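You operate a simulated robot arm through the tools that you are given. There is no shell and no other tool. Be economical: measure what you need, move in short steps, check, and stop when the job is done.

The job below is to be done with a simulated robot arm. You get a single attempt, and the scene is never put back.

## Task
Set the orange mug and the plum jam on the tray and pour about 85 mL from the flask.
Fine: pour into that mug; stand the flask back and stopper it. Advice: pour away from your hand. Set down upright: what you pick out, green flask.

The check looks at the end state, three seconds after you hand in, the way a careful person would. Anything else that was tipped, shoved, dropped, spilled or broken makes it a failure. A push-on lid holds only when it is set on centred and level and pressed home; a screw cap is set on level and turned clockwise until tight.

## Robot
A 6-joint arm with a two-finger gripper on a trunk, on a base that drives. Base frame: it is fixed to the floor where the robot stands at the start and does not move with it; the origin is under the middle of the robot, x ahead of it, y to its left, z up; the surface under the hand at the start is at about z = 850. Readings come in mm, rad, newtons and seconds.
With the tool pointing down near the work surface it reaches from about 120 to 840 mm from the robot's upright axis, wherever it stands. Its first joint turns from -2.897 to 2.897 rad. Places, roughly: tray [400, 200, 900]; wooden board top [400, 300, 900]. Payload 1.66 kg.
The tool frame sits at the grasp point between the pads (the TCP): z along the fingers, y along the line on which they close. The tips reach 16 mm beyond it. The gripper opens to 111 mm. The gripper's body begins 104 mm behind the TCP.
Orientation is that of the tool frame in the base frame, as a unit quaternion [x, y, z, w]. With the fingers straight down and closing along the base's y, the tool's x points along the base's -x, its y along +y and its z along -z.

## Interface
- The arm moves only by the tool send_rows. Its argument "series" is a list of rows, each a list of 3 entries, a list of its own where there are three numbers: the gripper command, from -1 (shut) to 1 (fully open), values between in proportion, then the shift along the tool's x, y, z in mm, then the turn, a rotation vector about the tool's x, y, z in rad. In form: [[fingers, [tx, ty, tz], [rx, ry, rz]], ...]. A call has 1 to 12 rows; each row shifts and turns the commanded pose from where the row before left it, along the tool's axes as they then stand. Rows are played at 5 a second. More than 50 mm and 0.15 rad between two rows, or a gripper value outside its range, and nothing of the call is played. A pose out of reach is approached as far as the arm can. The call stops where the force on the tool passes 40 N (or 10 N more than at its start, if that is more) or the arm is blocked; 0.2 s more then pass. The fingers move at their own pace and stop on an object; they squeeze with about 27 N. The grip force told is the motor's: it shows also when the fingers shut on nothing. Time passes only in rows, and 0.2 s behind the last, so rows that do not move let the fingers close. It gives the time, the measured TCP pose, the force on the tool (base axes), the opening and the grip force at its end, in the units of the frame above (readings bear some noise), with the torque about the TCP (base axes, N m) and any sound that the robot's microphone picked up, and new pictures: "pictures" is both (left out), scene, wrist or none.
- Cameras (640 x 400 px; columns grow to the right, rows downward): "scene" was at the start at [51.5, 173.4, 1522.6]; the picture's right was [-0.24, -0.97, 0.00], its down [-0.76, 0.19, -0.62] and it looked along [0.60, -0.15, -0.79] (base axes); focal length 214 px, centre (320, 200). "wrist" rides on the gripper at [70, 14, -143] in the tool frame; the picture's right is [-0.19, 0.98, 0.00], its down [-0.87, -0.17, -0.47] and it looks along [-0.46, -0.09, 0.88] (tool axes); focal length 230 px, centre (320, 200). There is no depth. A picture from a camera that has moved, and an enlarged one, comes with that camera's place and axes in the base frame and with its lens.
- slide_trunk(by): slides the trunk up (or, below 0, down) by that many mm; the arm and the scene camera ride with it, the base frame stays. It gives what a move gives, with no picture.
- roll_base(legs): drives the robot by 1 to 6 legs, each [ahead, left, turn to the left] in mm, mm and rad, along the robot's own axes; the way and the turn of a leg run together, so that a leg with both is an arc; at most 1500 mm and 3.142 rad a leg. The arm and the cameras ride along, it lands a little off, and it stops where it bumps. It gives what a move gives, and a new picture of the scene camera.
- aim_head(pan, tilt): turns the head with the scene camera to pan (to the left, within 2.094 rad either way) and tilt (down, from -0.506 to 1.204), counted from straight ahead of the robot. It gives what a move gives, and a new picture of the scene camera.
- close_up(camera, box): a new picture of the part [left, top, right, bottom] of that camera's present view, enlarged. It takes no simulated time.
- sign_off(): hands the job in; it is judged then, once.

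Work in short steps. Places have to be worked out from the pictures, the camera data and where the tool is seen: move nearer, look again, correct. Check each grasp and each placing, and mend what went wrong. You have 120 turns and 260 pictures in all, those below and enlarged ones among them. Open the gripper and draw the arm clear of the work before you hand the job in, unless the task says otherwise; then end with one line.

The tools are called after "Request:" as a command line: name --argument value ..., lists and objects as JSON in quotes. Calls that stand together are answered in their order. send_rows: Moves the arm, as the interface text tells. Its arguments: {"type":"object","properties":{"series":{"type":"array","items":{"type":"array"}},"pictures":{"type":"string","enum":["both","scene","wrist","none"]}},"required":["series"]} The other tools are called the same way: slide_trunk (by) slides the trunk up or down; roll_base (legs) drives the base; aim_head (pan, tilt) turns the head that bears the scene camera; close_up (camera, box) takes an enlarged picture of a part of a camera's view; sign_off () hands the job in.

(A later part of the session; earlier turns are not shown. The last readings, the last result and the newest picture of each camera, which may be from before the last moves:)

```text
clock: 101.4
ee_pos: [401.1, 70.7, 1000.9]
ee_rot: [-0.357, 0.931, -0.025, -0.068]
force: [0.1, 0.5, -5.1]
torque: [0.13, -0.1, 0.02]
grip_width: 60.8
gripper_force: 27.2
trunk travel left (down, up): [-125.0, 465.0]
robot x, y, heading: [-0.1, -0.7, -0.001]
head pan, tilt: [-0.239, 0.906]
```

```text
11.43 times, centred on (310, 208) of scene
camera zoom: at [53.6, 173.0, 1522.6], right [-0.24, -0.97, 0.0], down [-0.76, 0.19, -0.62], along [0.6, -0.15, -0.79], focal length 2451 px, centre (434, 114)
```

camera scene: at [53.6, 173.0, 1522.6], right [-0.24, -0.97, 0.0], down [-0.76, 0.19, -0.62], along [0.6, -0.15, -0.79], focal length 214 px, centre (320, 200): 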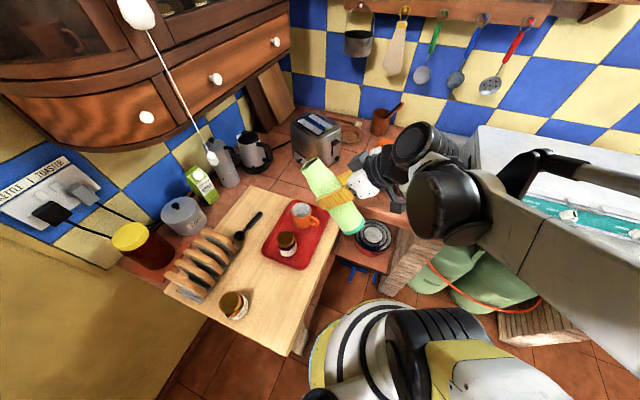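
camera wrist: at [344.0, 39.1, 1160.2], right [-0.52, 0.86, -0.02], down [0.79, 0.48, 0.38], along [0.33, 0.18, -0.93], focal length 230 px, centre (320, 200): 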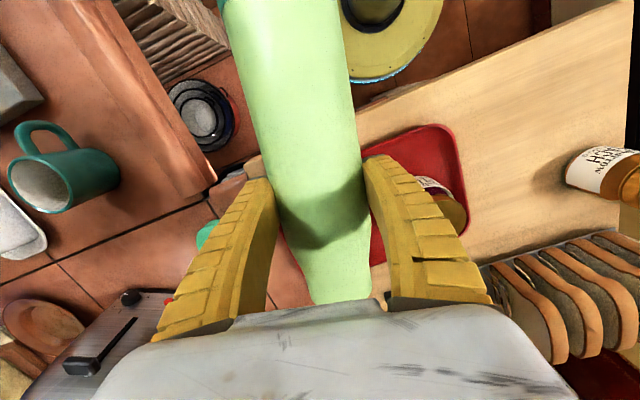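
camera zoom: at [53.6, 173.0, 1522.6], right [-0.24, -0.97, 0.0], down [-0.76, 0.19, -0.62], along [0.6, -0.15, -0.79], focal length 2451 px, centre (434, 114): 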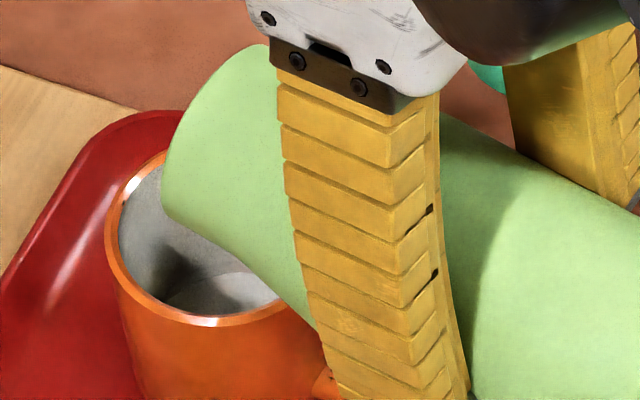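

Request:
send_rows --series '[[-1, [0, 0, 0], [0, 0.025, 0]], [-1, [0, 0, 0], [0, 0, 0]]]' --pictures "none"

Request:
close_up --camera "scene" --box '[285, 190, 335, 225]'

Request:
send_rows --series '[[-1, [0, 0, -1], [0, 0.025, 0]], [-1, [0, 0, 0], [0, 0, 0]]]' --pictures "none"

Request:
close_up --camera "scene" --box '[285, 190, 335, 225]'

```text
clock: 102.0
ee_pos: [400.2, 69.0, 1002.5]
ee_rot: [-0.357, 0.93, -0.03, -0.08]
force: [1.1, 0.2, -3.9]
torque: [0.1, -0.08, 0.01]
grip_width: 60.8
gripper_force: 27.1
trunk travel left (down, up): [-125.0, 465.0]
robot x, y, heading: [3.5, -0.0, -0.003]
head pan, tilt: [-0.239, 0.906]
```

```text
11.43 times, centred on (310, 208) of scene
camera zoom: at [53.6, 173.0, 1522.6], right [-0.24, -0.97, 0.0], down [-0.76, 0.19, -0.62], along [0.6, -0.15, -0.79], focal length 2451 px, centre (434, 114)
```

zoom: 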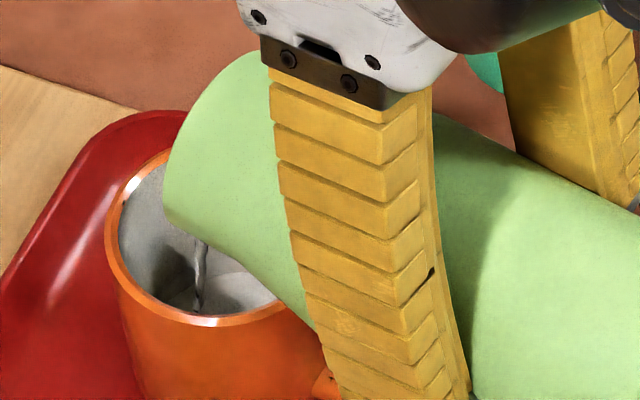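

```text
clock: 102.6
ee_pos: [400.9, 69.5, 1001.1]
ee_rot: [-0.357, 0.929, -0.035, -0.091]
force: [-0.2, -0.8, -4.1]
torque: [0.12, -0.14, -0.05]
grip_width: 60.8
gripper_force: 26.9
trunk travel left (down, up): [-125.0, 465.0]
robot x, y, heading: [-1.0, 0.7, -0.003]
head pan, tilt: [-0.239, 0.906]
```

```text
11.43 times, centred on (310, 208) of scene
camera zoom: at [53.6, 173.0, 1522.6], right [-0.24, -0.97, 0.0], down [-0.76, 0.19, -0.62], along [0.6, -0.15, -0.79], focal length 2451 px, centre (434, 114)
```

zoom: 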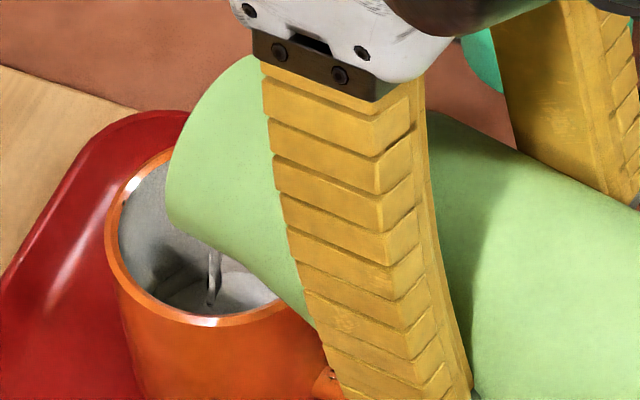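

A steady, centred stream at θ≈1.59. I hold for about a second and look.

Request:
send_rows --series '[[-1, [0, 0, 0], [0, 0, 0]], [-1, [0, 0, 0], [0, 0, 0]], [-1, [0, 0, 0], [0, 0, 0]]]' --pictures "none"

Request:
close_up --camera "scene" --box '[285, 190, 335, 225]'

```text
clock: 103.4
ee_pos: [401.1, 70.3, 1002.7]
ee_rot: [-0.356, 0.929, -0.034, -0.091]
force: [-0.3, 0.7, -4.7]
torque: [0.09, -0.11, -0.04]
grip_width: 60.9
gripper_force: 26.9
trunk travel left (down, up): [-125.0, 465.0]
robot x, y, heading: [4.0, -4.1, -0.001]
head pan, tilt: [-0.239, 0.906]
```

```text
11.43 times, centred on (310, 208) of scene
camera zoom: at [53.6, 173.0, 1522.6], right [-0.24, -0.97, 0.0], down [-0.76, 0.19, -0.62], along [0.6, -0.15, -0.79], focal length 2451 px, centre (434, 114)
```

zoom: 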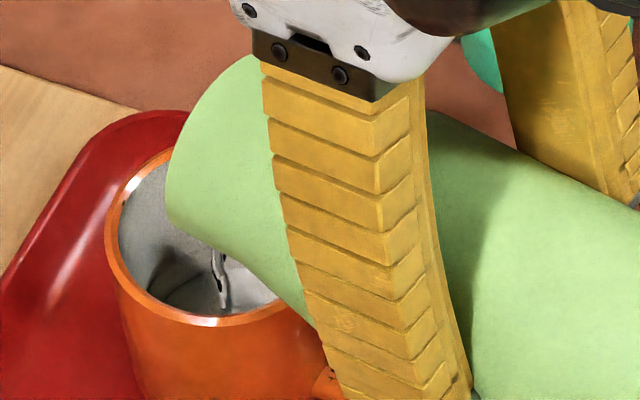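

Still a thin, steady stream. Hold longer.

Request:
send_rows --series '[[-1, [0, 0, 0], [0, 0, 0]], [-1, [0, 0, 0], [0, 0, 0]], [-1, [0, 0, 0], [0, 0, 0]], [-1, [0, 0, 0], [0, 0, 0]], [-1, [0, 0, 0], [0, 0, 0]]]' --pictures "none"

Request:
close_up --camera "scene" --box '[285, 195, 325, 223]'

```text
clock: 104.6
ee_pos: [400.2, 69.5, 1001.8]
ee_rot: [-0.356, 0.929, -0.034, -0.092]
force: [0.0, 0.1, -4.1]
torque: [0.1, -0.13, -0.03]
grip_width: 60.9
gripper_force: 27.0
trunk travel left (down, up): [-125.0, 465.0]
robot x, y, heading: [-0.4, 0.3, -0.008]
head pan, tilt: [-0.239, 0.906]
```

```text
14.29 times, centred on (305, 209) of scene
camera zoom: at [53.6, 173.0, 1522.6], right [-0.24, -0.97, 0.0], down [-0.76, 0.19, -0.62], along [0.6, -0.15, -0.79], focal length 3064 px, centre (534, 71)
```

zoom: 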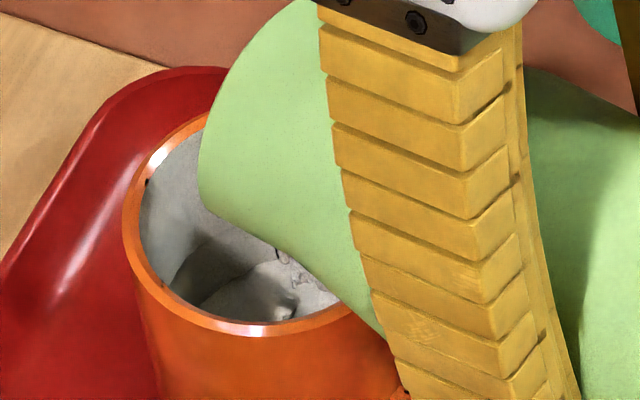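

The flow has ceased at this tilt and there's water in the mug. I untilt and lift to inspect the level.

Request:
send_rows --series '[[-1, [0, 0, 0], [0, -0.1, 0]], [-1, [0, 0, 0], [0, -0.1, 0]], [-1, [0, 0, 0], [0, -0.1, 0]], [-1, [0, 0, 0], [0, -0.1, 0]], [-1, [0, 0, -45], [0, 0, 0]], [-1, [0, 0, -45], [0, 0, 0]], [-1, [45, 0, 0], [0, 0, 0]], [-1, [0, 0, 0], [0, 0, 0]]]' --pictures "none"

Request:
close_up --camera "scene" --box '[280, 188, 330, 223]'

Request:
close_up --camera "scene" --box '[250, 180, 350, 250]'

```text
clock: 106.4
ee_pos: [351.9, 27.2, 1081.4]
ee_rot: [-0.357, 0.928, 0.038, 0.096]
force: [0.3, -1.1, -3.5]
torque: [0.06, -0.11, 0.0]
grip_width: 60.6
gripper_force: 27.1
trunk travel left (down, up): [-125.0, 465.0]
robot x, y, heading: [4.1, -0.8, -0.006]
head pan, tilt: [-0.239, 0.906]
```

```text
11.43 times, centred on (305, 206) of scene
camera zoom: at [53.5, 172.9, 1522.6], right [-0.24, -0.97, 0.0], down [-0.76, 0.19, -0.62], along [0.6, -0.15, -0.79], focal length 2451 px, centre (491, 137)
```

zoom: 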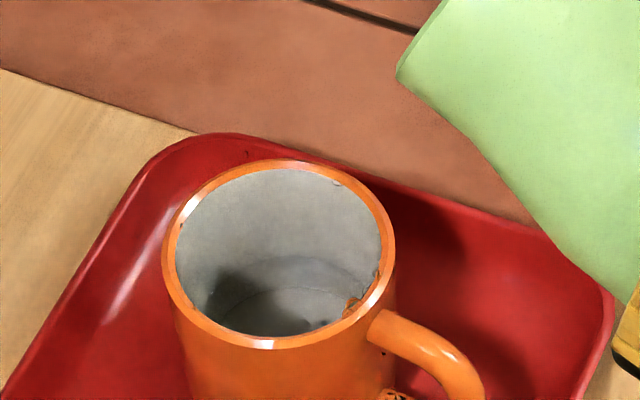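

```text
5.71 times, centred on (300, 215) of scene
camera zoom: at [53.5, 172.9, 1522.6], right [-0.24, -0.97, 0.0], down [-0.76, 0.19, -0.62], along [0.6, -0.15, -0.79], focal length 1226 px, centre (434, 114)
```

zoom: 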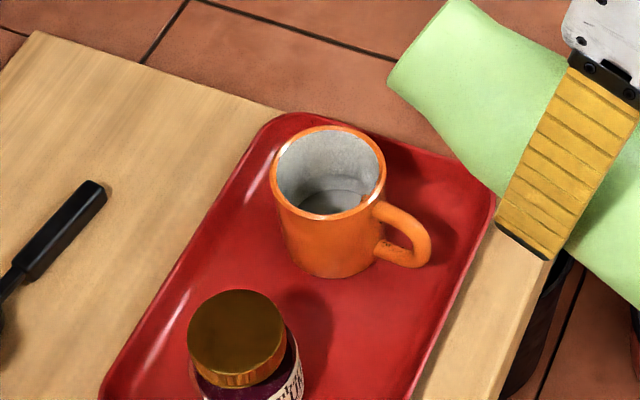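

Request:
close_up --camera "scene" --box '[292, 199, 314, 219]'

```text
16.00 times, centred on (303, 209) of scene
camera zoom: at [53.5, 172.9, 1522.6], right [-0.24, -0.97, 0.0], down [-0.76, 0.19, -0.62], along [0.6, -0.15, -0.79], focal length 3432 px, centre (592, 56)
```

zoom: 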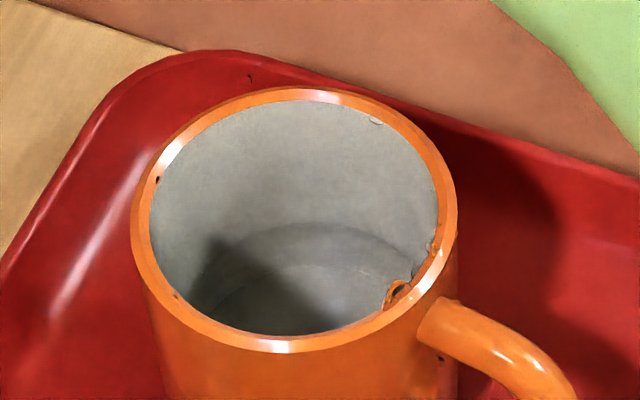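

The water surface sits about 45 mm below the rim and the floor about 63 mm, so roughly 40–45 mL is in (inner radius ≈29 mm). I need about as much again: surface ≈30 mm below the rim. Return to the same pour pose.

Request:
send_rows --series '[[-1, [-45, 0, 0], [0, 0, 0]], [-1, [0, 0, 45], [0, 0, 0]], [-1, [0, 0, 45], [0, 0, 0]], [-1, [0, 0, 0], [0, 0.1, 0]], [-1, [0, 0, 0], [0, 0.1, 0]], [-1, [0, 0, 0], [0, 0.1, 0]], [-1, [0, 0, 0], [0, 0.09, 0]], [-1, [0, 0, 0], [0, 0, 0]]]' --pictures "none"

Request:
close_up --camera "scene" --box '[285, 190, 335, 225]'

```text
clock: 108.2
ee_pos: [399.5, 68.9, 1001.2]
ee_rot: [-0.356, 0.93, -0.032, -0.088]
force: [1.1, 1.1, -4.7]
torque: [0.08, -0.14, -0.02]
grip_width: 60.8
gripper_force: 26.7
trunk travel left (down, up): [-125.0, 465.0]
robot x, y, heading: [3.1, 3.2, 0.001]
head pan, tilt: [-0.239, 0.906]
```

```text
11.43 times, centred on (310, 208) of scene
camera zoom: at [53.6, 173.0, 1522.6], right [-0.24, -0.97, 0.0], down [-0.76, 0.19, -0.62], along [0.6, -0.15, -0.79], focal length 2451 px, centre (434, 114)
```

zoom: 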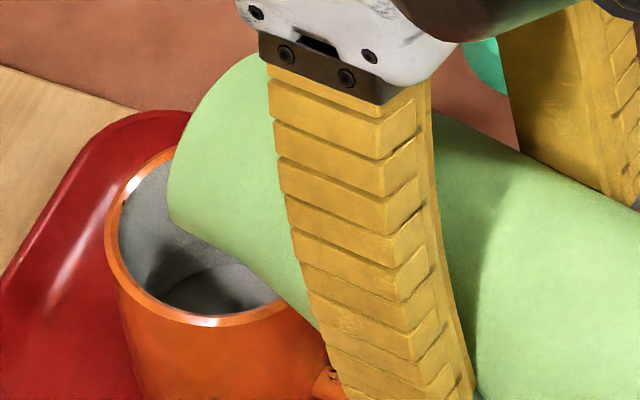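

Back in place, no flow yet. Tilt on in 0.02 steps and watch.

Request:
send_rows --series '[[-1, [0, 0, 0], [0, 0.02, 0]], [-1, [0, 0, 0], [0, 0.02, 0]], [-1, [0, 0, 0], [0, 0, 0]], [-1, [0, 0, 0], [0, 0, 0]]]' --pictures "none"

Request:
close_up --camera "scene" --box '[285, 190, 335, 225]'

Request:
send_rows --series '[[-1, [0, 0, -1], [0, 0.02, 0]], [-1, [0, 0, 0], [0, 0, 0]], [-1, [0, 0, 0], [0, 0, 0]], [-1, [0, 0, 0], [0, 0, 0]]]' --pictures "none"

Request:
close_up --camera "scene" --box '[285, 190, 335, 225]'

```text
clock: 109.2
ee_pos: [399.7, 69.9, 1001.6]
ee_rot: [-0.356, 0.928, -0.04, -0.105]
force: [0.6, 0.0, -3.5]
torque: [0.11, -0.13, 0.03]
grip_width: 60.7
gripper_force: 27.2
trunk travel left (down, up): [-125.0, 465.0]
robot x, y, heading: [7.7, -2.0, 0.001]
head pan, tilt: [-0.239, 0.906]
```

```text
11.43 times, centred on (310, 208) of scene
camera zoom: at [53.5, 173.0, 1522.6], right [-0.24, -0.97, 0.0], down [-0.76, 0.19, -0.62], along [0.6, -0.15, -0.79], focal length 2451 px, centre (434, 114)
```

zoom: 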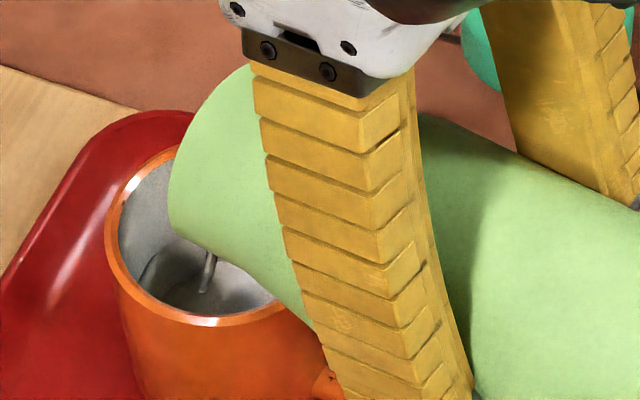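

```text
clock: 110.2
ee_pos: [399.3, 69.7, 1002.0]
ee_rot: [-0.355, 0.927, -0.043, -0.114]
force: [0.5, -0.2, -3.8]
torque: [0.07, -0.07, 0.0]
grip_width: 60.6
gripper_force: 26.5
trunk travel left (down, up): [-125.0, 465.0]
robot x, y, heading: [-1.4, 0.5, -0.005]
head pan, tilt: [-0.239, 0.906]
```

```text
11.43 times, centred on (310, 208) of scene
camera zoom: at [53.6, 173.0, 1522.6], right [-0.24, -0.97, 0.0], down [-0.76, 0.19, -0.62], along [0.6, -0.15, -0.79], focal length 2451 px, centre (434, 114)
```

zoom: 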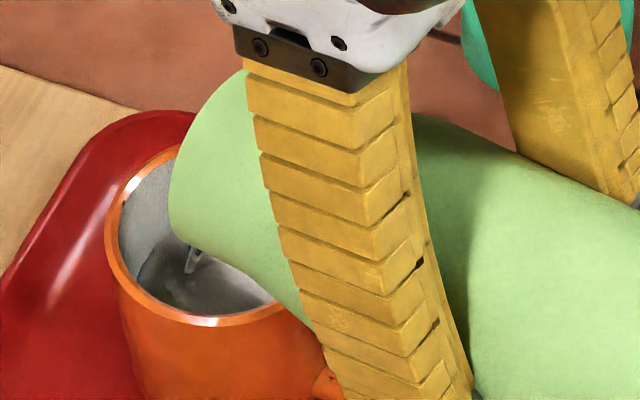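

Request:
send_rows --series '[[-1, [0, 0, 0], [0, 0, 0]], [-1, [0, 0, 0], [0, 0, 0]], [-1, [0, 0, 0], [0, 0, 0]], [-1, [0, 0, 0], [0, 0, 0]], [-1, [0, 0, 0], [0, 0, 0]]]' --pictures "none"

Request:
close_up --camera "scene" --box '[285, 190, 335, 225]'

Request:
send_rows --series '[[-1, [0, 0, -1], [0, 0.02, 0]], [-1, [0, 0, 0], [0, 0, 0]], [-1, [0, 0, 0], [0, 0, 0]], [-1, [0, 0, 0], [0, 0, 0]], [-1, [0, 0, 0], [0, 0, 0]]]' --pictures "none"

Request:
close_up --camera "scene" --box '[285, 190, 335, 225]'

```text
clock: 111.4
ee_pos: [399.0, 70.3, 1003.1]
ee_rot: [-0.355, 0.927, -0.043, -0.115]
force: [0.7, -0.5, -4.3]
torque: [0.1, -0.1, 0.02]
grip_width: 60.4
gripper_force: 27.0
trunk travel left (down, up): [-125.0, 465.0]
robot x, y, heading: [-0.7, 3.6, -0.003]
head pan, tilt: [-0.239, 0.906]
```

```text
11.43 times, centred on (310, 208) of scene
camera zoom: at [53.6, 173.0, 1522.6], right [-0.24, -0.97, 0.0], down [-0.76, 0.19, -0.62], along [0.6, -0.15, -0.79], focal length 2451 px, centre (434, 114)
```

zoom: 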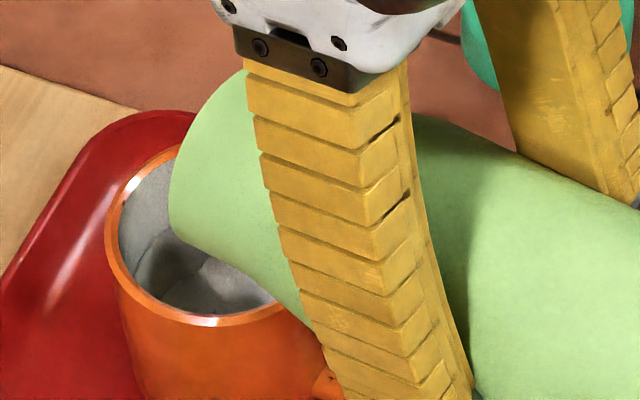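

```text
clock: 112.6
ee_pos: [400.7, 69.0, 1003.9]
ee_rot: [-0.355, 0.925, -0.047, -0.124]
force: [-0.6, 0.2, -3.4]
torque: [0.1, -0.09, 0.03]
grip_width: 60.7
gripper_force: 27.0
trunk travel left (down, up): [-125.0, 465.0]
robot x, y, heading: [2.0, -4.2, -0.001]
head pan, tilt: [-0.239, 0.906]
```

```text
11.43 times, centred on (310, 208) of scene
camera zoom: at [53.5, 173.0, 1522.6], right [-0.24, -0.97, 0.0], down [-0.76, 0.19, -0.62], along [0.6, -0.15, -0.79], focal length 2451 px, centre (434, 114)
```

zoom: 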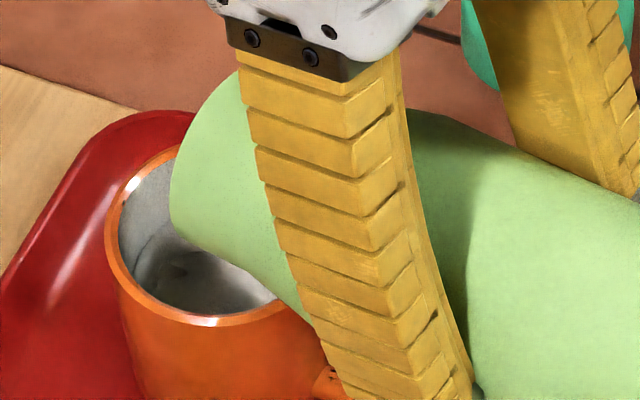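

The level looks near 34 mm below the rim, so I stop, untilt and inspect with a clear view.

Request:
send_rows --series '[[-1, [0, 0, 0], [0, -0.12, 0]], [-1, [0, 0, 0], [0, -0.12, 0]], [-1, [0, 0, 0], [0, -0.12, 0]], [-1, [0, 0, 0], [0, -0.12, 0]], [-1, [0, 0, -45], [0, 0, 0]], [-1, [0, 0, -45], [0, 0, 0]], [-1, [45, 0, 0], [0, 0, 0]], [-1, [0, 0, 0], [0, 0, 0]]]' --pictures "none"

Request:
close_up --camera "scene" --box '[292, 199, 314, 219]'

Request:
close_up --camera "scene" --box '[280, 190, 335, 230]'

Request:
send_rows --series '[[-1, [0, 0, 0], [0, 0, 0]]]' --pictures "none"

Request:
send_rows --series '[[-1, [0, 0, 0], [0, 0, 0]]]' --pictures "none"

Request:
send_rows --series '[[-1, [0, 0, 0], [0, 0, 0]]]' --pictures "none"

Request:
send_rows --series '[[-1, [0, 0, 0], [0, 0, 0]]]' --pictures "none"

Request:
send_rows --series '[[-1, [0, 0, 0], [0, 0, 0]]]' --pictures "none"

Request:
send_rows --series '[[-1, [0, 0, 0], [0, 0, 0]]]' --pictures "none"

Request:
send_rows --series '[[-1, [0, 0, 0], [0, 0, 0]]]' --pictures "none"

Request:
send_rows --series '[[-1, [0, 0, 0], [0, 0, 0]]]' --pictures "none"

Request:
send_rows --series '[[-1, [0, 0, 0], [0, 0, 0]]]' --pictures "none"

Request:
send_rows --series '[[-1, [0, 0, 0], [0, 0, 0]]]' --pictures "none"

Request:
send_rows --series '[[-1, [0, 0, 0], [0, 0, 0]]]' --pictures "none"

Request:
send_rows --series '[[-1, [0, 0, 0], [0, 0, 0]]]' --pictures "none"

Request:
send_rows --series '[[-1, [0, 0, 0], [0, 0, 0]]]' --pictures "none"

Request:
send_rows --series '[[-1, [0, 0, 0], [0, 0, 0]]]' --pictures "none"

Request:
send_rows --series '[[-1, [0, 0, 0], [0, 0, 0]]]' --pictures "none"

Request:
send_rows --series '[[-1, [0, 0, 0], [0, 0, 0]]]' --pictures "none"

```text
clock: 114.4
ee_pos: [353.2, 26.4, 1085.4]
ee_rot: [-0.356, 0.928, 0.039, 0.099]
force: [-0.3, -0.2, -4.2]
torque: [0.06, -0.1, 0.01]
grip_width: 60.6
gripper_force: 27.0
trunk travel left (down, up): [-125.0, 465.0]
robot x, y, heading: [-0.6, 2.2, 0.001]
head pan, tilt: [-0.239, 0.906]
```

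```text
16.00 times, centred on (303, 209) of scene
camera zoom: at [53.4, 172.9, 1522.6], right [-0.24, -0.97, 0.0], down [-0.76, 0.19, -0.62], along [0.6, -0.15, -0.79], focal length 3432 px, centre (592, 56)
```

zoom: 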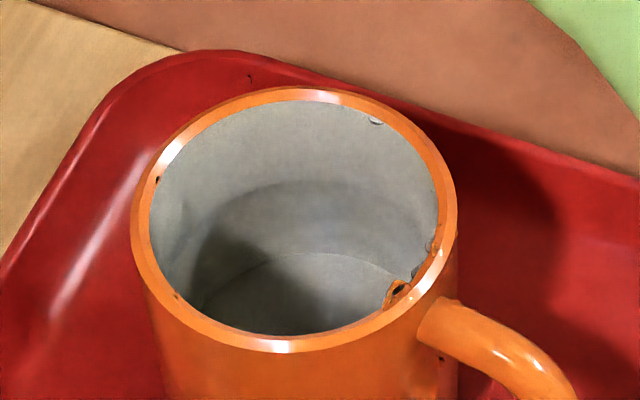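

```text
10.00 times, centred on (308, 210) of scene
camera zoom: at [53.4, 172.9, 1522.6], right [-0.24, -0.97, 0.0], down [-0.76, 0.19, -0.62], along [0.6, -0.15, -0.79], focal length 2145 px, centre (445, 100)
```

zoom: 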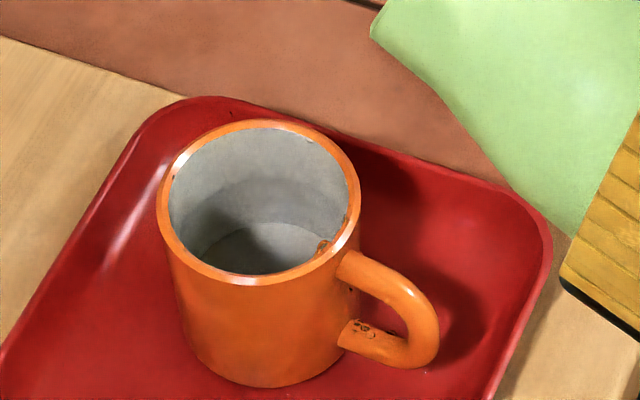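

```text
clock: 114.8
ee_pos: [352.2, 25.8, 1084.3]
ee_rot: [-0.356, 0.929, 0.04, 0.099]
force: [0.3, -1.0, -3.5]
torque: [0.08, -0.1, -0.02]
grip_width: 60.8
gripper_force: 27.2
trunk travel left (down, up): [-125.0, 465.0]
robot x, y, heading: [1.5, -0.6, -0.006]
head pan, tilt: [-0.239, 0.906]
```

```text
clock: 115.2
ee_pos: [353.0, 27.3, 1084.1]
ee_rot: [-0.356, 0.929, 0.039, 0.099]
force: [-0.5, 0.5, -3.5]
torque: [0.07, -0.05, -0.02]
grip_width: 60.7
gripper_force: 27.1
trunk travel left (down, up): [-125.0, 465.0]
robot x, y, heading: [3.1, -2.8, -0.001]
head pan, tilt: [-0.239, 0.906]
```

```text
clock: 115.6
ee_pos: [352.2, 26.1, 1084.3]
ee_rot: [-0.356, 0.928, 0.04, 0.099]
force: [-0.3, -0.5, -3.0]
torque: [0.08, -0.08, -0.01]
grip_width: 60.7
gripper_force: 27.5
trunk travel left (down, up): [-125.0, 465.0]
robot x, y, heading: [-0.2, 2.0, -0.004]
head pan, tilt: [-0.239, 0.906]
```

```text
clock: 116.0
ee_pos: [352.3, 26.4, 1084.6]
ee_rot: [-0.355, 0.929, 0.039, 0.1]
force: [0.0, 0.4, -2.6]
torque: [0.07, -0.08, 0.02]
grip_width: 60.7
gripper_force: 26.5
trunk travel left (down, up): [-125.0, 465.0]
robot x, y, heading: [6.1, 2.0, -0.007]
head pan, tilt: [-0.239, 0.906]
```

```text
clock: 116.4
ee_pos: [353.2, 26.3, 1084.4]
ee_rot: [-0.356, 0.928, 0.039, 0.099]
force: [-0.6, 0.3, -3.1]
torque: [0.06, -0.04, 0.03]
grip_width: 60.7
gripper_force: 26.2
trunk travel left (down, up): [-125.0, 465.0]
robot x, y, heading: [0.4, -3.4, -0.002]
head pan, tilt: [-0.239, 0.906]
```

```text
clock: 116.8
ee_pos: [353.2, 26.7, 1084.6]
ee_rot: [-0.355, 0.929, 0.039, 0.099]
force: [0.3, 0.9, -3.2]
torque: [0.11, -0.05, 0.04]
grip_width: 60.8
gripper_force: 26.9
trunk travel left (down, up): [-125.0, 465.0]
robot x, y, heading: [4.4, 1.5, -0.005]
head pan, tilt: [-0.239, 0.906]
```

```text
clock: 117.2
ee_pos: [352.9, 26.3, 1083.5]
ee_rot: [-0.356, 0.928, 0.039, 0.1]
force: [-0.2, -0.4, -3.9]
torque: [0.1, -0.1, 0.02]
grip_width: 60.6
gripper_force: 26.9
trunk travel left (down, up): [-125.0, 465.0]
robot x, y, heading: [2.6, 0.0, 0.0]
head pan, tilt: [-0.239, 0.906]
```

```text
clock: 117.6
ee_pos: [351.4, 26.3, 1084.1]
ee_rot: [-0.356, 0.928, 0.04, 0.1]
force: [-0.2, 0.0, -2.9]
torque: [0.09, -0.1, 0.01]
grip_width: 60.5
gripper_force: 27.3
trunk travel left (down, up): [-125.0, 465.0]
robot x, y, heading: [1.7, -1.2, -0.003]
head pan, tilt: [-0.239, 0.906]
```

```text
clock: 118.0
ee_pos: [353.9, 26.0, 1085.0]
ee_rot: [-0.356, 0.928, 0.039, 0.1]
force: [0.0, 0.7, -3.9]
torque: [0.05, -0.05, -0.03]
grip_width: 61.0
gripper_force: 26.3
trunk travel left (down, up): [-125.0, 465.0]
robot x, y, heading: [0.9, -1.6, -0.003]
head pan, tilt: [-0.239, 0.906]
```

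```text
clock: 118.4
ee_pos: [353.2, 25.9, 1084.8]
ee_rot: [-0.356, 0.928, 0.039, 0.1]
force: [-1.0, -0.4, -3.3]
torque: [0.06, -0.13, -0.03]
grip_width: 60.9
gripper_force: 26.8
trunk travel left (down, up): [-125.0, 465.0]
robot x, y, heading: [3.2, -0.1, -0.006]
head pan, tilt: [-0.239, 0.906]
```

```text
clock: 118.8
ee_pos: [353.3, 26.3, 1084.5]
ee_rot: [-0.355, 0.929, 0.039, 0.1]
force: [0.0, -0.2, -3.4]
torque: [0.03, -0.04, 0.04]
grip_width: 60.7
gripper_force: 26.8
trunk travel left (down, up): [-125.0, 465.0]
robot x, y, heading: [3.5, 1.0, -0.006]
head pan, tilt: [-0.239, 0.906]
```

```text
clock: 119.2
ee_pos: [353.4, 26.8, 1084.1]
ee_rot: [-0.356, 0.928, 0.039, 0.1]
force: [0.1, 1.0, -4.4]
torque: [0.06, -0.07, 0.03]
grip_width: 60.8
gripper_force: 27.0
trunk travel left (down, up): [-125.0, 465.0]
robot x, y, heading: [3.5, -3.1, -0.005]
head pan, tilt: [-0.239, 0.906]
```

```text
clock: 119.6
ee_pos: [352.5, 26.8, 1084.4]
ee_rot: [-0.355, 0.929, 0.039, 0.099]
force: [-0.2, -0.3, -3.4]
torque: [0.08, -0.07, 0.02]
grip_width: 60.9
gripper_force: 26.7
trunk travel left (down, up): [-125.0, 465.0]
robot x, y, heading: [0.9, -1.3, -0.004]
head pan, tilt: [-0.239, 0.906]
```

```text
clock: 120.0
ee_pos: [353.5, 26.3, 1084.2]
ee_rot: [-0.355, 0.928, 0.039, 0.1]
force: [0.8, 0.5, -3.0]
torque: [0.07, -0.08, -0.02]
grip_width: 60.7
gripper_force: 26.6
trunk travel left (down, up): [-125.0, 465.0]
robot x, y, heading: [1.4, -2.3, -0.003]
head pan, tilt: [-0.239, 0.906]
```

```text
clock: 120.4
ee_pos: [353.7, 26.5, 1085.5]
ee_rot: [-0.356, 0.928, 0.039, 0.1]
force: [0.9, -1.0, -4.1]
torque: [0.07, -0.06, -0.03]
grip_width: 60.8
gripper_force: 27.2
trunk travel left (down, up): [-125.0, 465.0]
robot x, y, heading: [2.2, 1.2, -0.004]
head pan, tilt: [-0.239, 0.906]
```

```text
clock: 120.8
ee_pos: [352.9, 27.2, 1083.6]
ee_rot: [-0.356, 0.928, 0.039, 0.099]
force: [-0.1, 0.5, -3.2]
torque: [0.09, -0.08, 0.02]
grip_width: 60.6
gripper_force: 27.1
trunk travel left (down, up): [-125.0, 465.0]
robot x, y, heading: [1.6, 0.0, -0.002]
head pan, tilt: [-0.239, 0.906]
```

Visually the surface is now ≈29 mm below the rim, about 85–90 mL. The weight drop is noisy but consistent with "about 85 or slightly more", so pouring is done. I untilt to ~40°, raise, and carry the flask back toward its spot.

Request:
send_rows --series '[[-1, [0, 0, -35], [0, 0, 0]], [-1, [0, 0, 0], [0, -0.114, 0]], [-1, [0, 0, 0], [0, -0.114, 0]], [-1, [0, 0, 0], [0, -0.114, 0]], [-1, [0, 0, 0], [0, -0.114, 0]], [-1, [0, 0, 0], [0, 0, 0]]]' --pictures "none"

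Request:
send_rows --series '[[-1, [-24.8, -12.2, 19.7], [0, 0, 0]], [-1, [-24.8, -12.2, 19.7], [0, 0, 0]], [-1, [-24.8, -12.2, 19.7], [0, 0, 0]], [-1, [-24.8, -12.2, 19.7], [0, 0, 0]], [-1, [-24.8, -12.2, 19.7], [0, 0, 0]], [-1, [-24.8, -12.2, 19.7], [0, 0, 0]], [-1, [-24.8, -12.2, 19.7], [0, 0, 0]], [-1, [-24.8, -12.2, 19.7], [0, 0, 0]], [-1, [-24.8, -12.2, 19.7], [0, 0, 0]], [-1, [0, 0, 0], [0, 0, 0]]]' --pictures "scene"

```text
clock: 122.2
ee_pos: [348.1, 23.1, 1116.8]
ee_rot: [-0.338, 0.881, 0.119, 0.308]
force: [-0.2, -0.1, -4.0]
torque: [0.05, 0.01, 0.01]
grip_width: 60.8
gripper_force: 26.9
trunk travel left (down, up): [-125.0, 465.0]
robot x, y, heading: [0.8, -2.8, -0.003]
head pan, tilt: [-0.239, 0.906]
```

```text
clock: 124.4
ee_pos: [634.0, 131.1, 1113.9]
ee_rot: [-0.338, 0.882, 0.118, 0.307]
force: [-0.5, -0.3, -3.7]
torque: [0.05, -0.04, 0.01]
grip_width: 60.8
gripper_force: 27.2
trunk travel left (down, up): [-125.0, 465.0]
robot x, y, heading: [5.2, -0.5, -0.007]
head pan, tilt: [-0.239, 0.906]
camera scene: at [53.6, 173.0, 1522.6], right [-0.24, -0.97, 0.0], down [-0.76, 0.19, -0.62], along [0.6, -0.15, -0.79], focal length 214 px, centre (320, 200)
```

scene: 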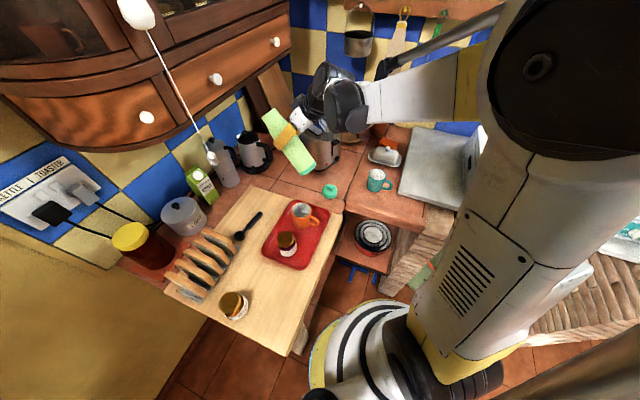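

Untilt to upright and descend 60 mm.

Request:
send_rows --series '[[-1, [0, 0, 0], [0, -0.1205, 0]], [-1, [0, 0, 0], [0, -0.1205, 0]], [-1, [0, 0, 0], [0, -0.1205, 0]], [-1, [0, 0, 0], [0, -0.1205, 0]], [-1, [0, 0, 0], [0, -0.1205, 0]], [-1, [0, 0, 0], [0, -0.1205, 0]], [-1, [0, 0, 5.8], [0, 0, 0]], [-1, [29.5, 0, 5.4], [0, 0, 0]], [-1, [29.5, 0, 5.4], [0, 0, 0]], [-1, [0, 0, 0], [0, 0, 0]]]' --pictures "none"

Request:
close_up --camera "scene" --box '[250, 110, 390, 210]'

```text
clock: 126.6
ee_pos: [637.9, 136.3, 1054.1]
ee_rot: [-0.274, 0.716, 0.23, 0.599]
force: [0.4, 0.2, -2.5]
torque: [-0.08, 0.06, -0.04]
grip_width: 60.6
gripper_force: 27.0
trunk travel left (down, up): [-125.0, 465.0]
robot x, y, heading: [3.4, 1.2, -0.003]
head pan, tilt: [-0.239, 0.906]
```

```text
4.00 times, centred on (320, 160) of scene
camera zoom: at [53.6, 173.1, 1522.6], right [-0.24, -0.97, 0.0], down [-0.76, 0.19, -0.62], along [0.6, -0.15, -0.79], focal length 858 px, centre (320, 360)
```

zoom: 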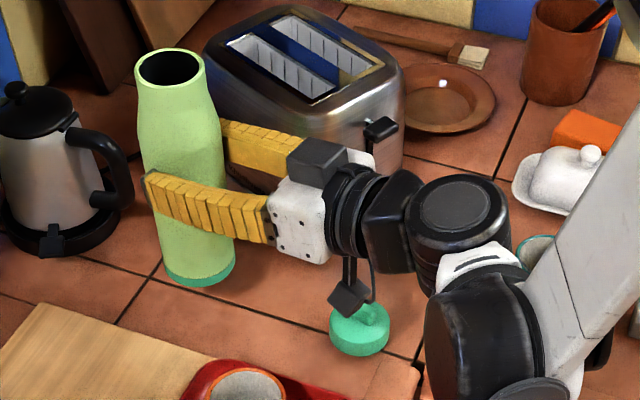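

Upright at the same xy. Lower by trunk to just above seat height (977).

Request:
slide_trunk --by -72

Request:
slide_trunk --by -3

```text
clock: 127.7
ee_pos: [637.8, 134.5, 982.7]
ee_rot: [-0.274, 0.717, 0.23, 0.599]
force: [-0.2, 0.1, -2.7]
torque: [-0.01, 0.05, 0.01]
grip_width: 60.6
gripper_force: 27.0
trunk travel left (down, up): [-53.0, 537.0]
robot x, y, heading: [2.8, 1.5, -0.005]
head pan, tilt: [-0.239, 0.906]
```

```text
clock: 128.2
ee_pos: [638.7, 135.8, 978.6]
ee_rot: [-0.274, 0.716, 0.23, 0.599]
force: [0.0, -0.2, -3.8]
torque: [-0.03, 0.04, -0.05]
grip_width: 60.8
gripper_force: 27.6
trunk travel left (down, up): [-50.0, 540.0]
robot x, y, heading: [3.4, -1.7, 0.0]
head pan, tilt: [-0.239, 0.906]
```

Request:
slide_trunk --by -2

Request:
close_up --camera "scene" --box '[250, 110, 390, 210]'

```text
clock: 128.7
ee_pos: [638.7, 134.6, 977.0]
ee_rot: [-0.275, 0.716, 0.231, 0.599]
force: [-0.7, 0.2, -2.1]
torque: [-0.01, 0.04, 0.03]
grip_width: 60.5
gripper_force: 27.1
trunk travel left (down, up): [-48.0, 542.0]
robot x, y, heading: [1.1, 0.2, -0.004]
head pan, tilt: [-0.239, 0.906]
```

```text
4.00 times, centred on (320, 160) of scene
camera zoom: at [53.6, 173.0, 1445.6], right [-0.24, -0.97, 0.0], down [-0.76, 0.19, -0.62], along [0.6, -0.15, -0.79], focal length 858 px, centre (320, 360)
```

zoom: 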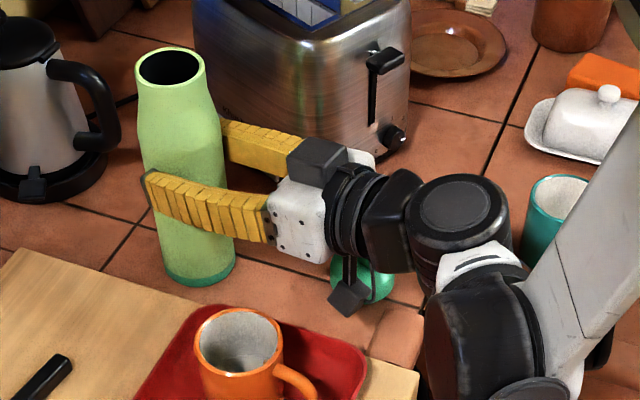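

Request:
slide_trunk --by -1.5

Request:
slide_trunk --by -1

```text
clock: 129.2
ee_pos: [638.5, 134.4, 975.8]
ee_rot: [-0.274, 0.716, 0.231, 0.6]
force: [3.7, 0.1, 16.9]
torque: [0.18, -0.25, -0.08]
grip_width: 60.8
gripper_force: 26.9
trunk travel left (down, up): [-46.0, 544.0]
robot x, y, heading: [1.6, -2.4, -0.004]
head pan, tilt: [-0.239, 0.906]
```

```text
clock: 129.7
ee_pos: [637.8, 134.5, 974.8]
ee_rot: [-0.275, 0.716, 0.231, 0.599]
force: [3.7, 0.1, 16.9]
torque: [-0.01, -0.09, 0.01]
grip_width: 60.8
gripper_force: 26.9
trunk travel left (down, up): [-45.0, 544.0]
robot x, y, heading: [1.7, -2.5, -0.005]
head pan, tilt: [-0.239, 0.906]
```

Flask is seated. Release, back away along the approach.

Request:
send_rows --series '[[0.6, [0, 0, 0], [0, 0, 0]], [0.6, [0, 0, 0], [0, 0, 0]], [0.6, [0, 0, -25], [0, 0, 0]], [0.6, [0, 0, -35], [0, 0, 0]], [0.6, [0, 0, -35], [0, 0, 0]], [0.6, [0, 0, 0], [0, 0, 0]]]' --pictures "none"

Request:
slide_trunk --by 76

Request:
close_up --camera "scene" --box '[250, 110, 390, 210]'

```text
clock: 131.1
ee_pos: [570.6, 71.7, 991.8]
ee_rot: [-0.274, 0.716, 0.23, 0.599]
force: [-0.6, -0.2, 0.5]
torque: [0.02, 0.01, 0.0]
grip_width: 90.0
gripper_force: 0.4
trunk travel left (down, up): [-45.0, 544.0]
robot x, y, heading: [-2.0, 0.7, -0.007]
head pan, tilt: [-0.239, 0.906]
```

```text
clock: 132.3
ee_pos: [570.6, 72.7, 1067.3]
ee_rot: [-0.274, 0.717, 0.231, 0.598]
force: [0.8, 0.3, 0.5]
torque: [-0.06, -0.03, 0.01]
grip_width: 89.9
gripper_force: 0.5
trunk travel left (down, up): [-121.0, 468.0]
robot x, y, heading: [1.7, -5.8, -0.005]
head pan, tilt: [-0.239, 0.906]
```

```text
4.00 times, centred on (320, 160) of scene
camera zoom: at [53.5, 173.0, 1519.0], right [-0.24, -0.97, 0.0], down [-0.76, 0.19, -0.62], along [0.6, -0.15, -0.79], focal length 858 px, centre (320, 360)
```

zoom: 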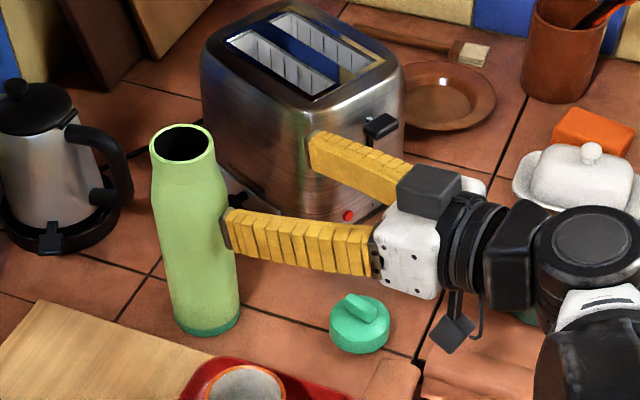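

Flask stands upright. Raise and turn the tool straight down for the cap.

Request:
send_rows --series '[[0.6, [-44.3, 0, -8], [0, 0, 0]], [0.6, [0, 0, 0], [0, 0.139, 0]], [0.6, [0, 0, 0], [0, 0.139, 0]], [0.6, [0, 0, 0], [0, 0.139, 0]], [0.6, [0, 0, 0], [0, 0.139, 0]], [0.6, [0, 0, 0], [0, 0.139, 0]], [0.6, [0, 0, 0], [0, 0.139, 0]], [0.6, [0, 0, 0], [0, 0.139, 0]], [0.6, [0, 0, 0], [0, 0.139, 0]], [0.6, [0, 0, 0], [0, 0.139, 0]], [0.6, [0, 0, 0], [0, 0.141, 0]], [0.6, [0, 0, 0], [0, 0, 0]]]' --pictures "wrist"

```text
clock: 134.9
ee_pos: [570.7, 71.8, 1111.5]
ee_rot: [-0.358, 0.934, 0.001, -0.001]
force: [-0.3, 0.8, 0.0]
torque: [-0.01, 0.02, 0.0]
grip_width: 90.0
gripper_force: 0.9
trunk travel left (down, up): [-121.0, 468.0]
robot x, y, heading: [2.4, 1.7, -0.001]
head pan, tilt: [-0.239, 0.906]
camera wrist: at [509.0, 37.6, 1254.4], right [-0.52, 0.86, 0.0], down [0.76, 0.45, 0.47], along [0.4, 0.24, -0.88], focal length 230 px, centre (320, 200)
```

wrist: 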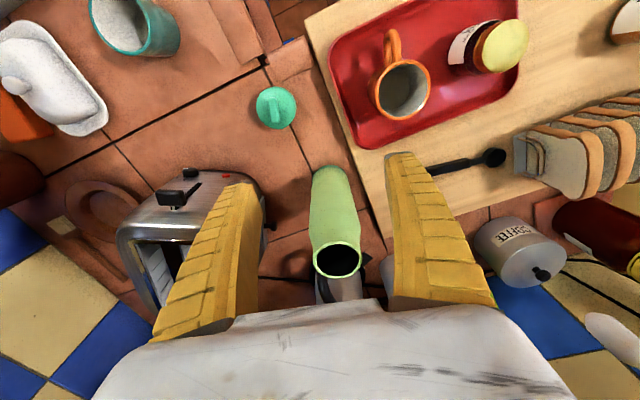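

Now go above the cap (575.5, -5), with the same yaw (0.86) as when I set it down.

Request:
send_rows --series '[[0.4, [0, 0, 0], [0, 0, -0.127]], [0.4, [27.5, -27, 0], [0, 0, 0]], [0.4, [27.5, -27, 0], [0, 0, 0]], [0.4, [0, 0, 40], [0, 0, 0]], [0.4, [0, 0, 40], [0, 0, 0]], [0.4, [0, 0, 40], [0, 0, 0]], [0.4, [0, 0, 40], [0, 0, 0]], [0.4, [0, 0, 0], [0, 0, 0]]]' --pictures "wrist"

Request:
close_up --camera "scene" --box '[270, 130, 390, 210]'

```text
clock: 136.7
ee_pos: [575.8, -1.6, 949.5]
ee_rot: [-0.417, 0.909, 0.0, 0.0]
force: [0.4, -0.5, -0.3]
torque: [0.02, -0.01, 0.02]
grip_width: 79.1
gripper_force: 1.1
trunk travel left (down, up): [-121.0, 468.0]
robot x, y, heading: [1.3, 0.3, -0.002]
head pan, tilt: [-0.239, 0.906]
camera wrist: at [519.4, -45.6, 1093.0], right [-0.62, 0.78, 0.0], down [0.69, 0.55, 0.47], along [0.37, 0.29, -0.88], focal length 230 px, centre (320, 200)
```

wrist: 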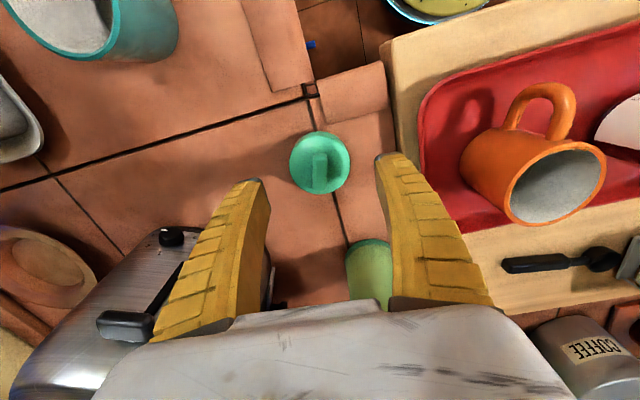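

```text
5.00 times, centred on (330, 170) of scene
camera zoom: at [53.4, 172.9, 1519.1], right [-0.24, -0.97, 0.0], down [-0.76, 0.19, -0.62], along [0.6, -0.15, -0.79], focal length 1072 px, centre (270, 350)
```

zoom: 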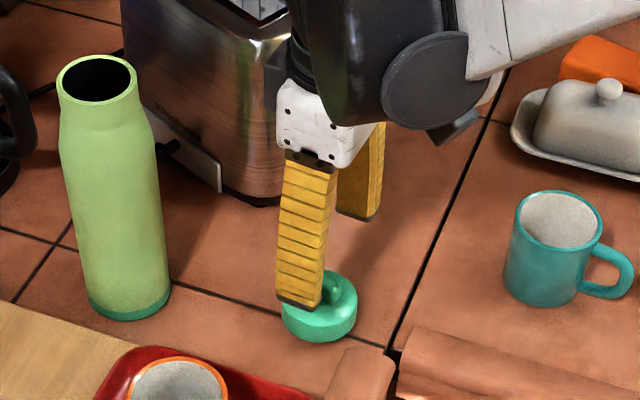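

The cap is right beneath (576, -3). Descend to the same grip height and close.

Request:
send_rows --series '[[0.4, [1.5, -1.3, 30], [0, 0, 0]], [0.4, [0, 0, 30], [0, 0, 0]], [0.4, [0, 0, 16], [0, 0, 0]], [0.4, [0, 0, 0], [0, 0, 0]], [-1, [0, 0, 0], [0, 0, 0]], [-1, [0, 0, 0], [0, 0, 0]], [-1, [0, 0, 0], [0, 0, 0]]]' --pictures "none"

Request:
send_rows --series '[[-1, [0, 0, -20], [0, 0, 0]], [-1, [0, 0, -40], [0, 0, 0]], [-1, [0, 0, 0], [0, 0, 0]]]' --pictures "wrist"

Request:
close_up --camera "scene" --box '[290, 130, 370, 190]'

```text
clock: 138.3
ee_pos: [575.4, -4.6, 874.4]
ee_rot: [-0.417, 0.909, 0.001, 0.001]
force: [0.1, -0.1, -0.1]
torque: [0.01, 0.01, 0.0]
grip_width: 57.0
gripper_force: 27.2
trunk travel left (down, up): [-121.0, 468.0]
robot x, y, heading: [2.7, -2.4, -0.005]
head pan, tilt: [-0.239, 0.906]
```

```text
clock: 139.1
ee_pos: [577.0, -5.3, 936.0]
ee_rot: [-0.417, 0.909, 0.001, 0.001]
force: [-0.8, 0.0, -0.1]
torque: [0.01, 0.0, -0.02]
grip_width: 56.8
gripper_force: 27.3
trunk travel left (down, up): [-121.0, 468.0]
robot x, y, heading: [2.0, 1.9, -0.004]
head pan, tilt: [-0.239, 0.906]
camera wrist: at [519.5, -48.4, 1078.9], right [-0.62, 0.78, 0.0], down [0.69, 0.55, 0.47], along [0.37, 0.29, -0.88], focal length 230 px, centre (320, 200)
```

wrist: 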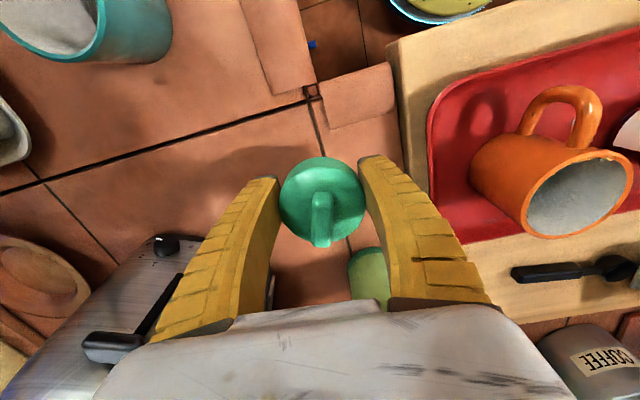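

```text
6.67 times, centred on (330, 160) of scene
camera zoom: at [53.3, 173.0, 1519.0], right [-0.24, -0.97, 0.0], down [-0.76, 0.19, -0.62], along [0.6, -0.15, -0.79], focal length 1430 px, centre (253, 467)
```

zoom: 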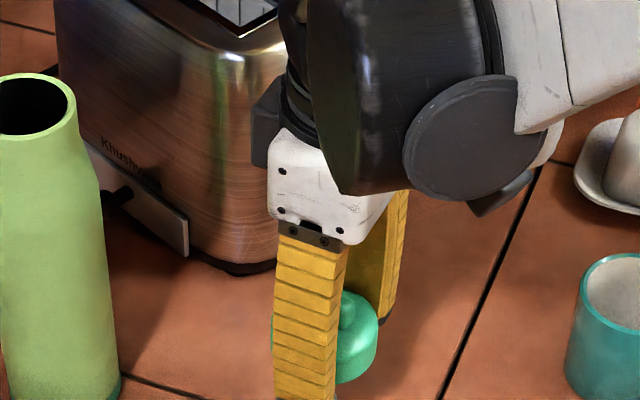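

Cap held level. Raise above the flask mouth and move halfway toward it to measure the mouth precisely.

Request:
send_rows --series '[[-1, [0, 0, -43], [0, 0, 0]], [-1, [0, 0, -43], [0, 0, 0]], [-1, [0, 0, -43], [0, 0, 0]], [-1, [0, 0, -43], [0, 0, 0]], [-1, [0, 0, -40], [0, 0, 0]], [-1, [-36.5, 11, 0], [0, 0, 0]], [-1, [-36.5, 11, 0], [0, 0, 0]], [-1, [0, 0, 0], [0, 0, 0]], [-1, [0, 0, 0], [0, 0, 0]]]' --pictures "wrist"

Request:
close_up --camera "scene" --box '[250, 110, 350, 180]'

```text
clock: 141.1
ee_pos: [605.2, 64.5, 1146.3]
ee_rot: [-0.416, 0.909, 0.001, 0.0]
force: [-0.3, -0.4, 0.1]
torque: [0.0, 0.0, -0.02]
grip_width: 56.9
gripper_force: 26.7
trunk travel left (down, up): [-121.0, 468.0]
robot x, y, heading: [1.5, -3.3, -0.005]
head pan, tilt: [-0.239, 0.906]
camera wrist: at [549.7, 20.7, 1288.4], right [-0.62, 0.78, 0.0], down [0.69, 0.55, 0.47], along [0.37, 0.29, -0.88], focal length 230 px, centre (320, 200)
```

wrist: 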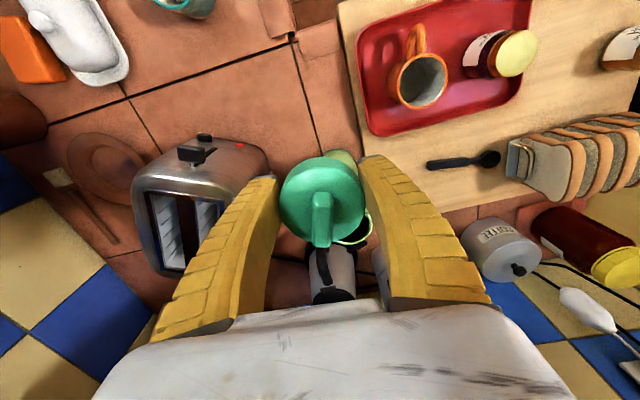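

```text
5.71 times, centred on (300, 145) of scene
camera zoom: at [53.4, 172.9, 1519.1], right [-0.24, -0.97, 0.0], down [-0.76, 0.19, -0.62], along [0.6, -0.15, -0.79], focal length 1226 px, centre (434, 514)
```

zoom: 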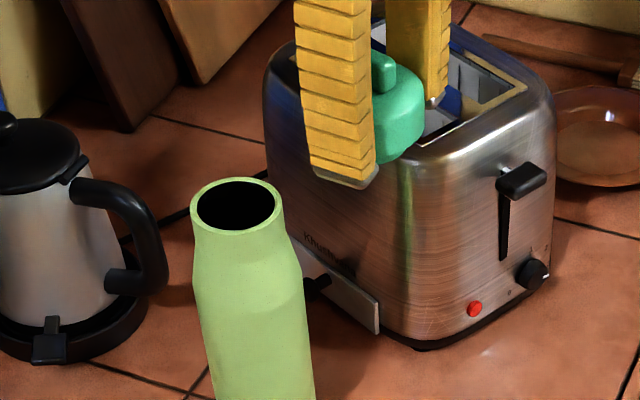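

Comparing scene views, the flask may now sit ~7 mm to the left of before. I pass the hand beyond the flask at height, to see the mouth unobstructed with the wrist camera.

Request:
send_rows --series '[[-1, [-47, 7.7, 0], [0, 0, 0]], [-1, [-47, 7.7, 0], [0, 0, 0]], [-1, [-47, 7.7, 0], [0, 0, 0]], [-1, [0, 0, 0], [0, 0, 0]], [-1, [0, 0, 0], [0, 0, 0]]]' --pictures "none"

Request:
close_up --camera "wrist" --box '[240, 50, 400, 150]'

```text
clock: 142.3
ee_pos: [682.5, 185.5, 1147.5]
ee_rot: [-0.416, 0.909, 0.001, 0.0]
force: [0.6, -0.5, 0.0]
torque: [0.02, -0.03, -0.02]
grip_width: 57.3
gripper_force: 27.1
trunk travel left (down, up): [-121.0, 468.0]
robot x, y, heading: [-1.8, -2.6, -0.004]
head pan, tilt: [-0.239, 0.906]
```

```text
4.00 times, centred on (320, 100) of wrist
camera zoom: at [625.1, 142.6, 1290.9], right [-0.62, 0.78, 0.0], down [0.69, 0.55, 0.47], along [0.37, 0.29, -0.88], focal length 920 px, centre (320, 600)
```

zoom: 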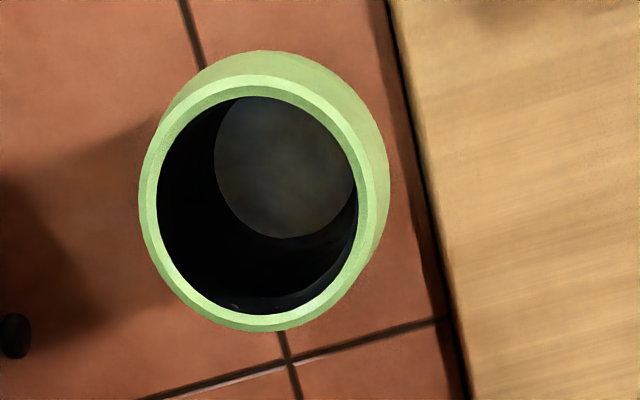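

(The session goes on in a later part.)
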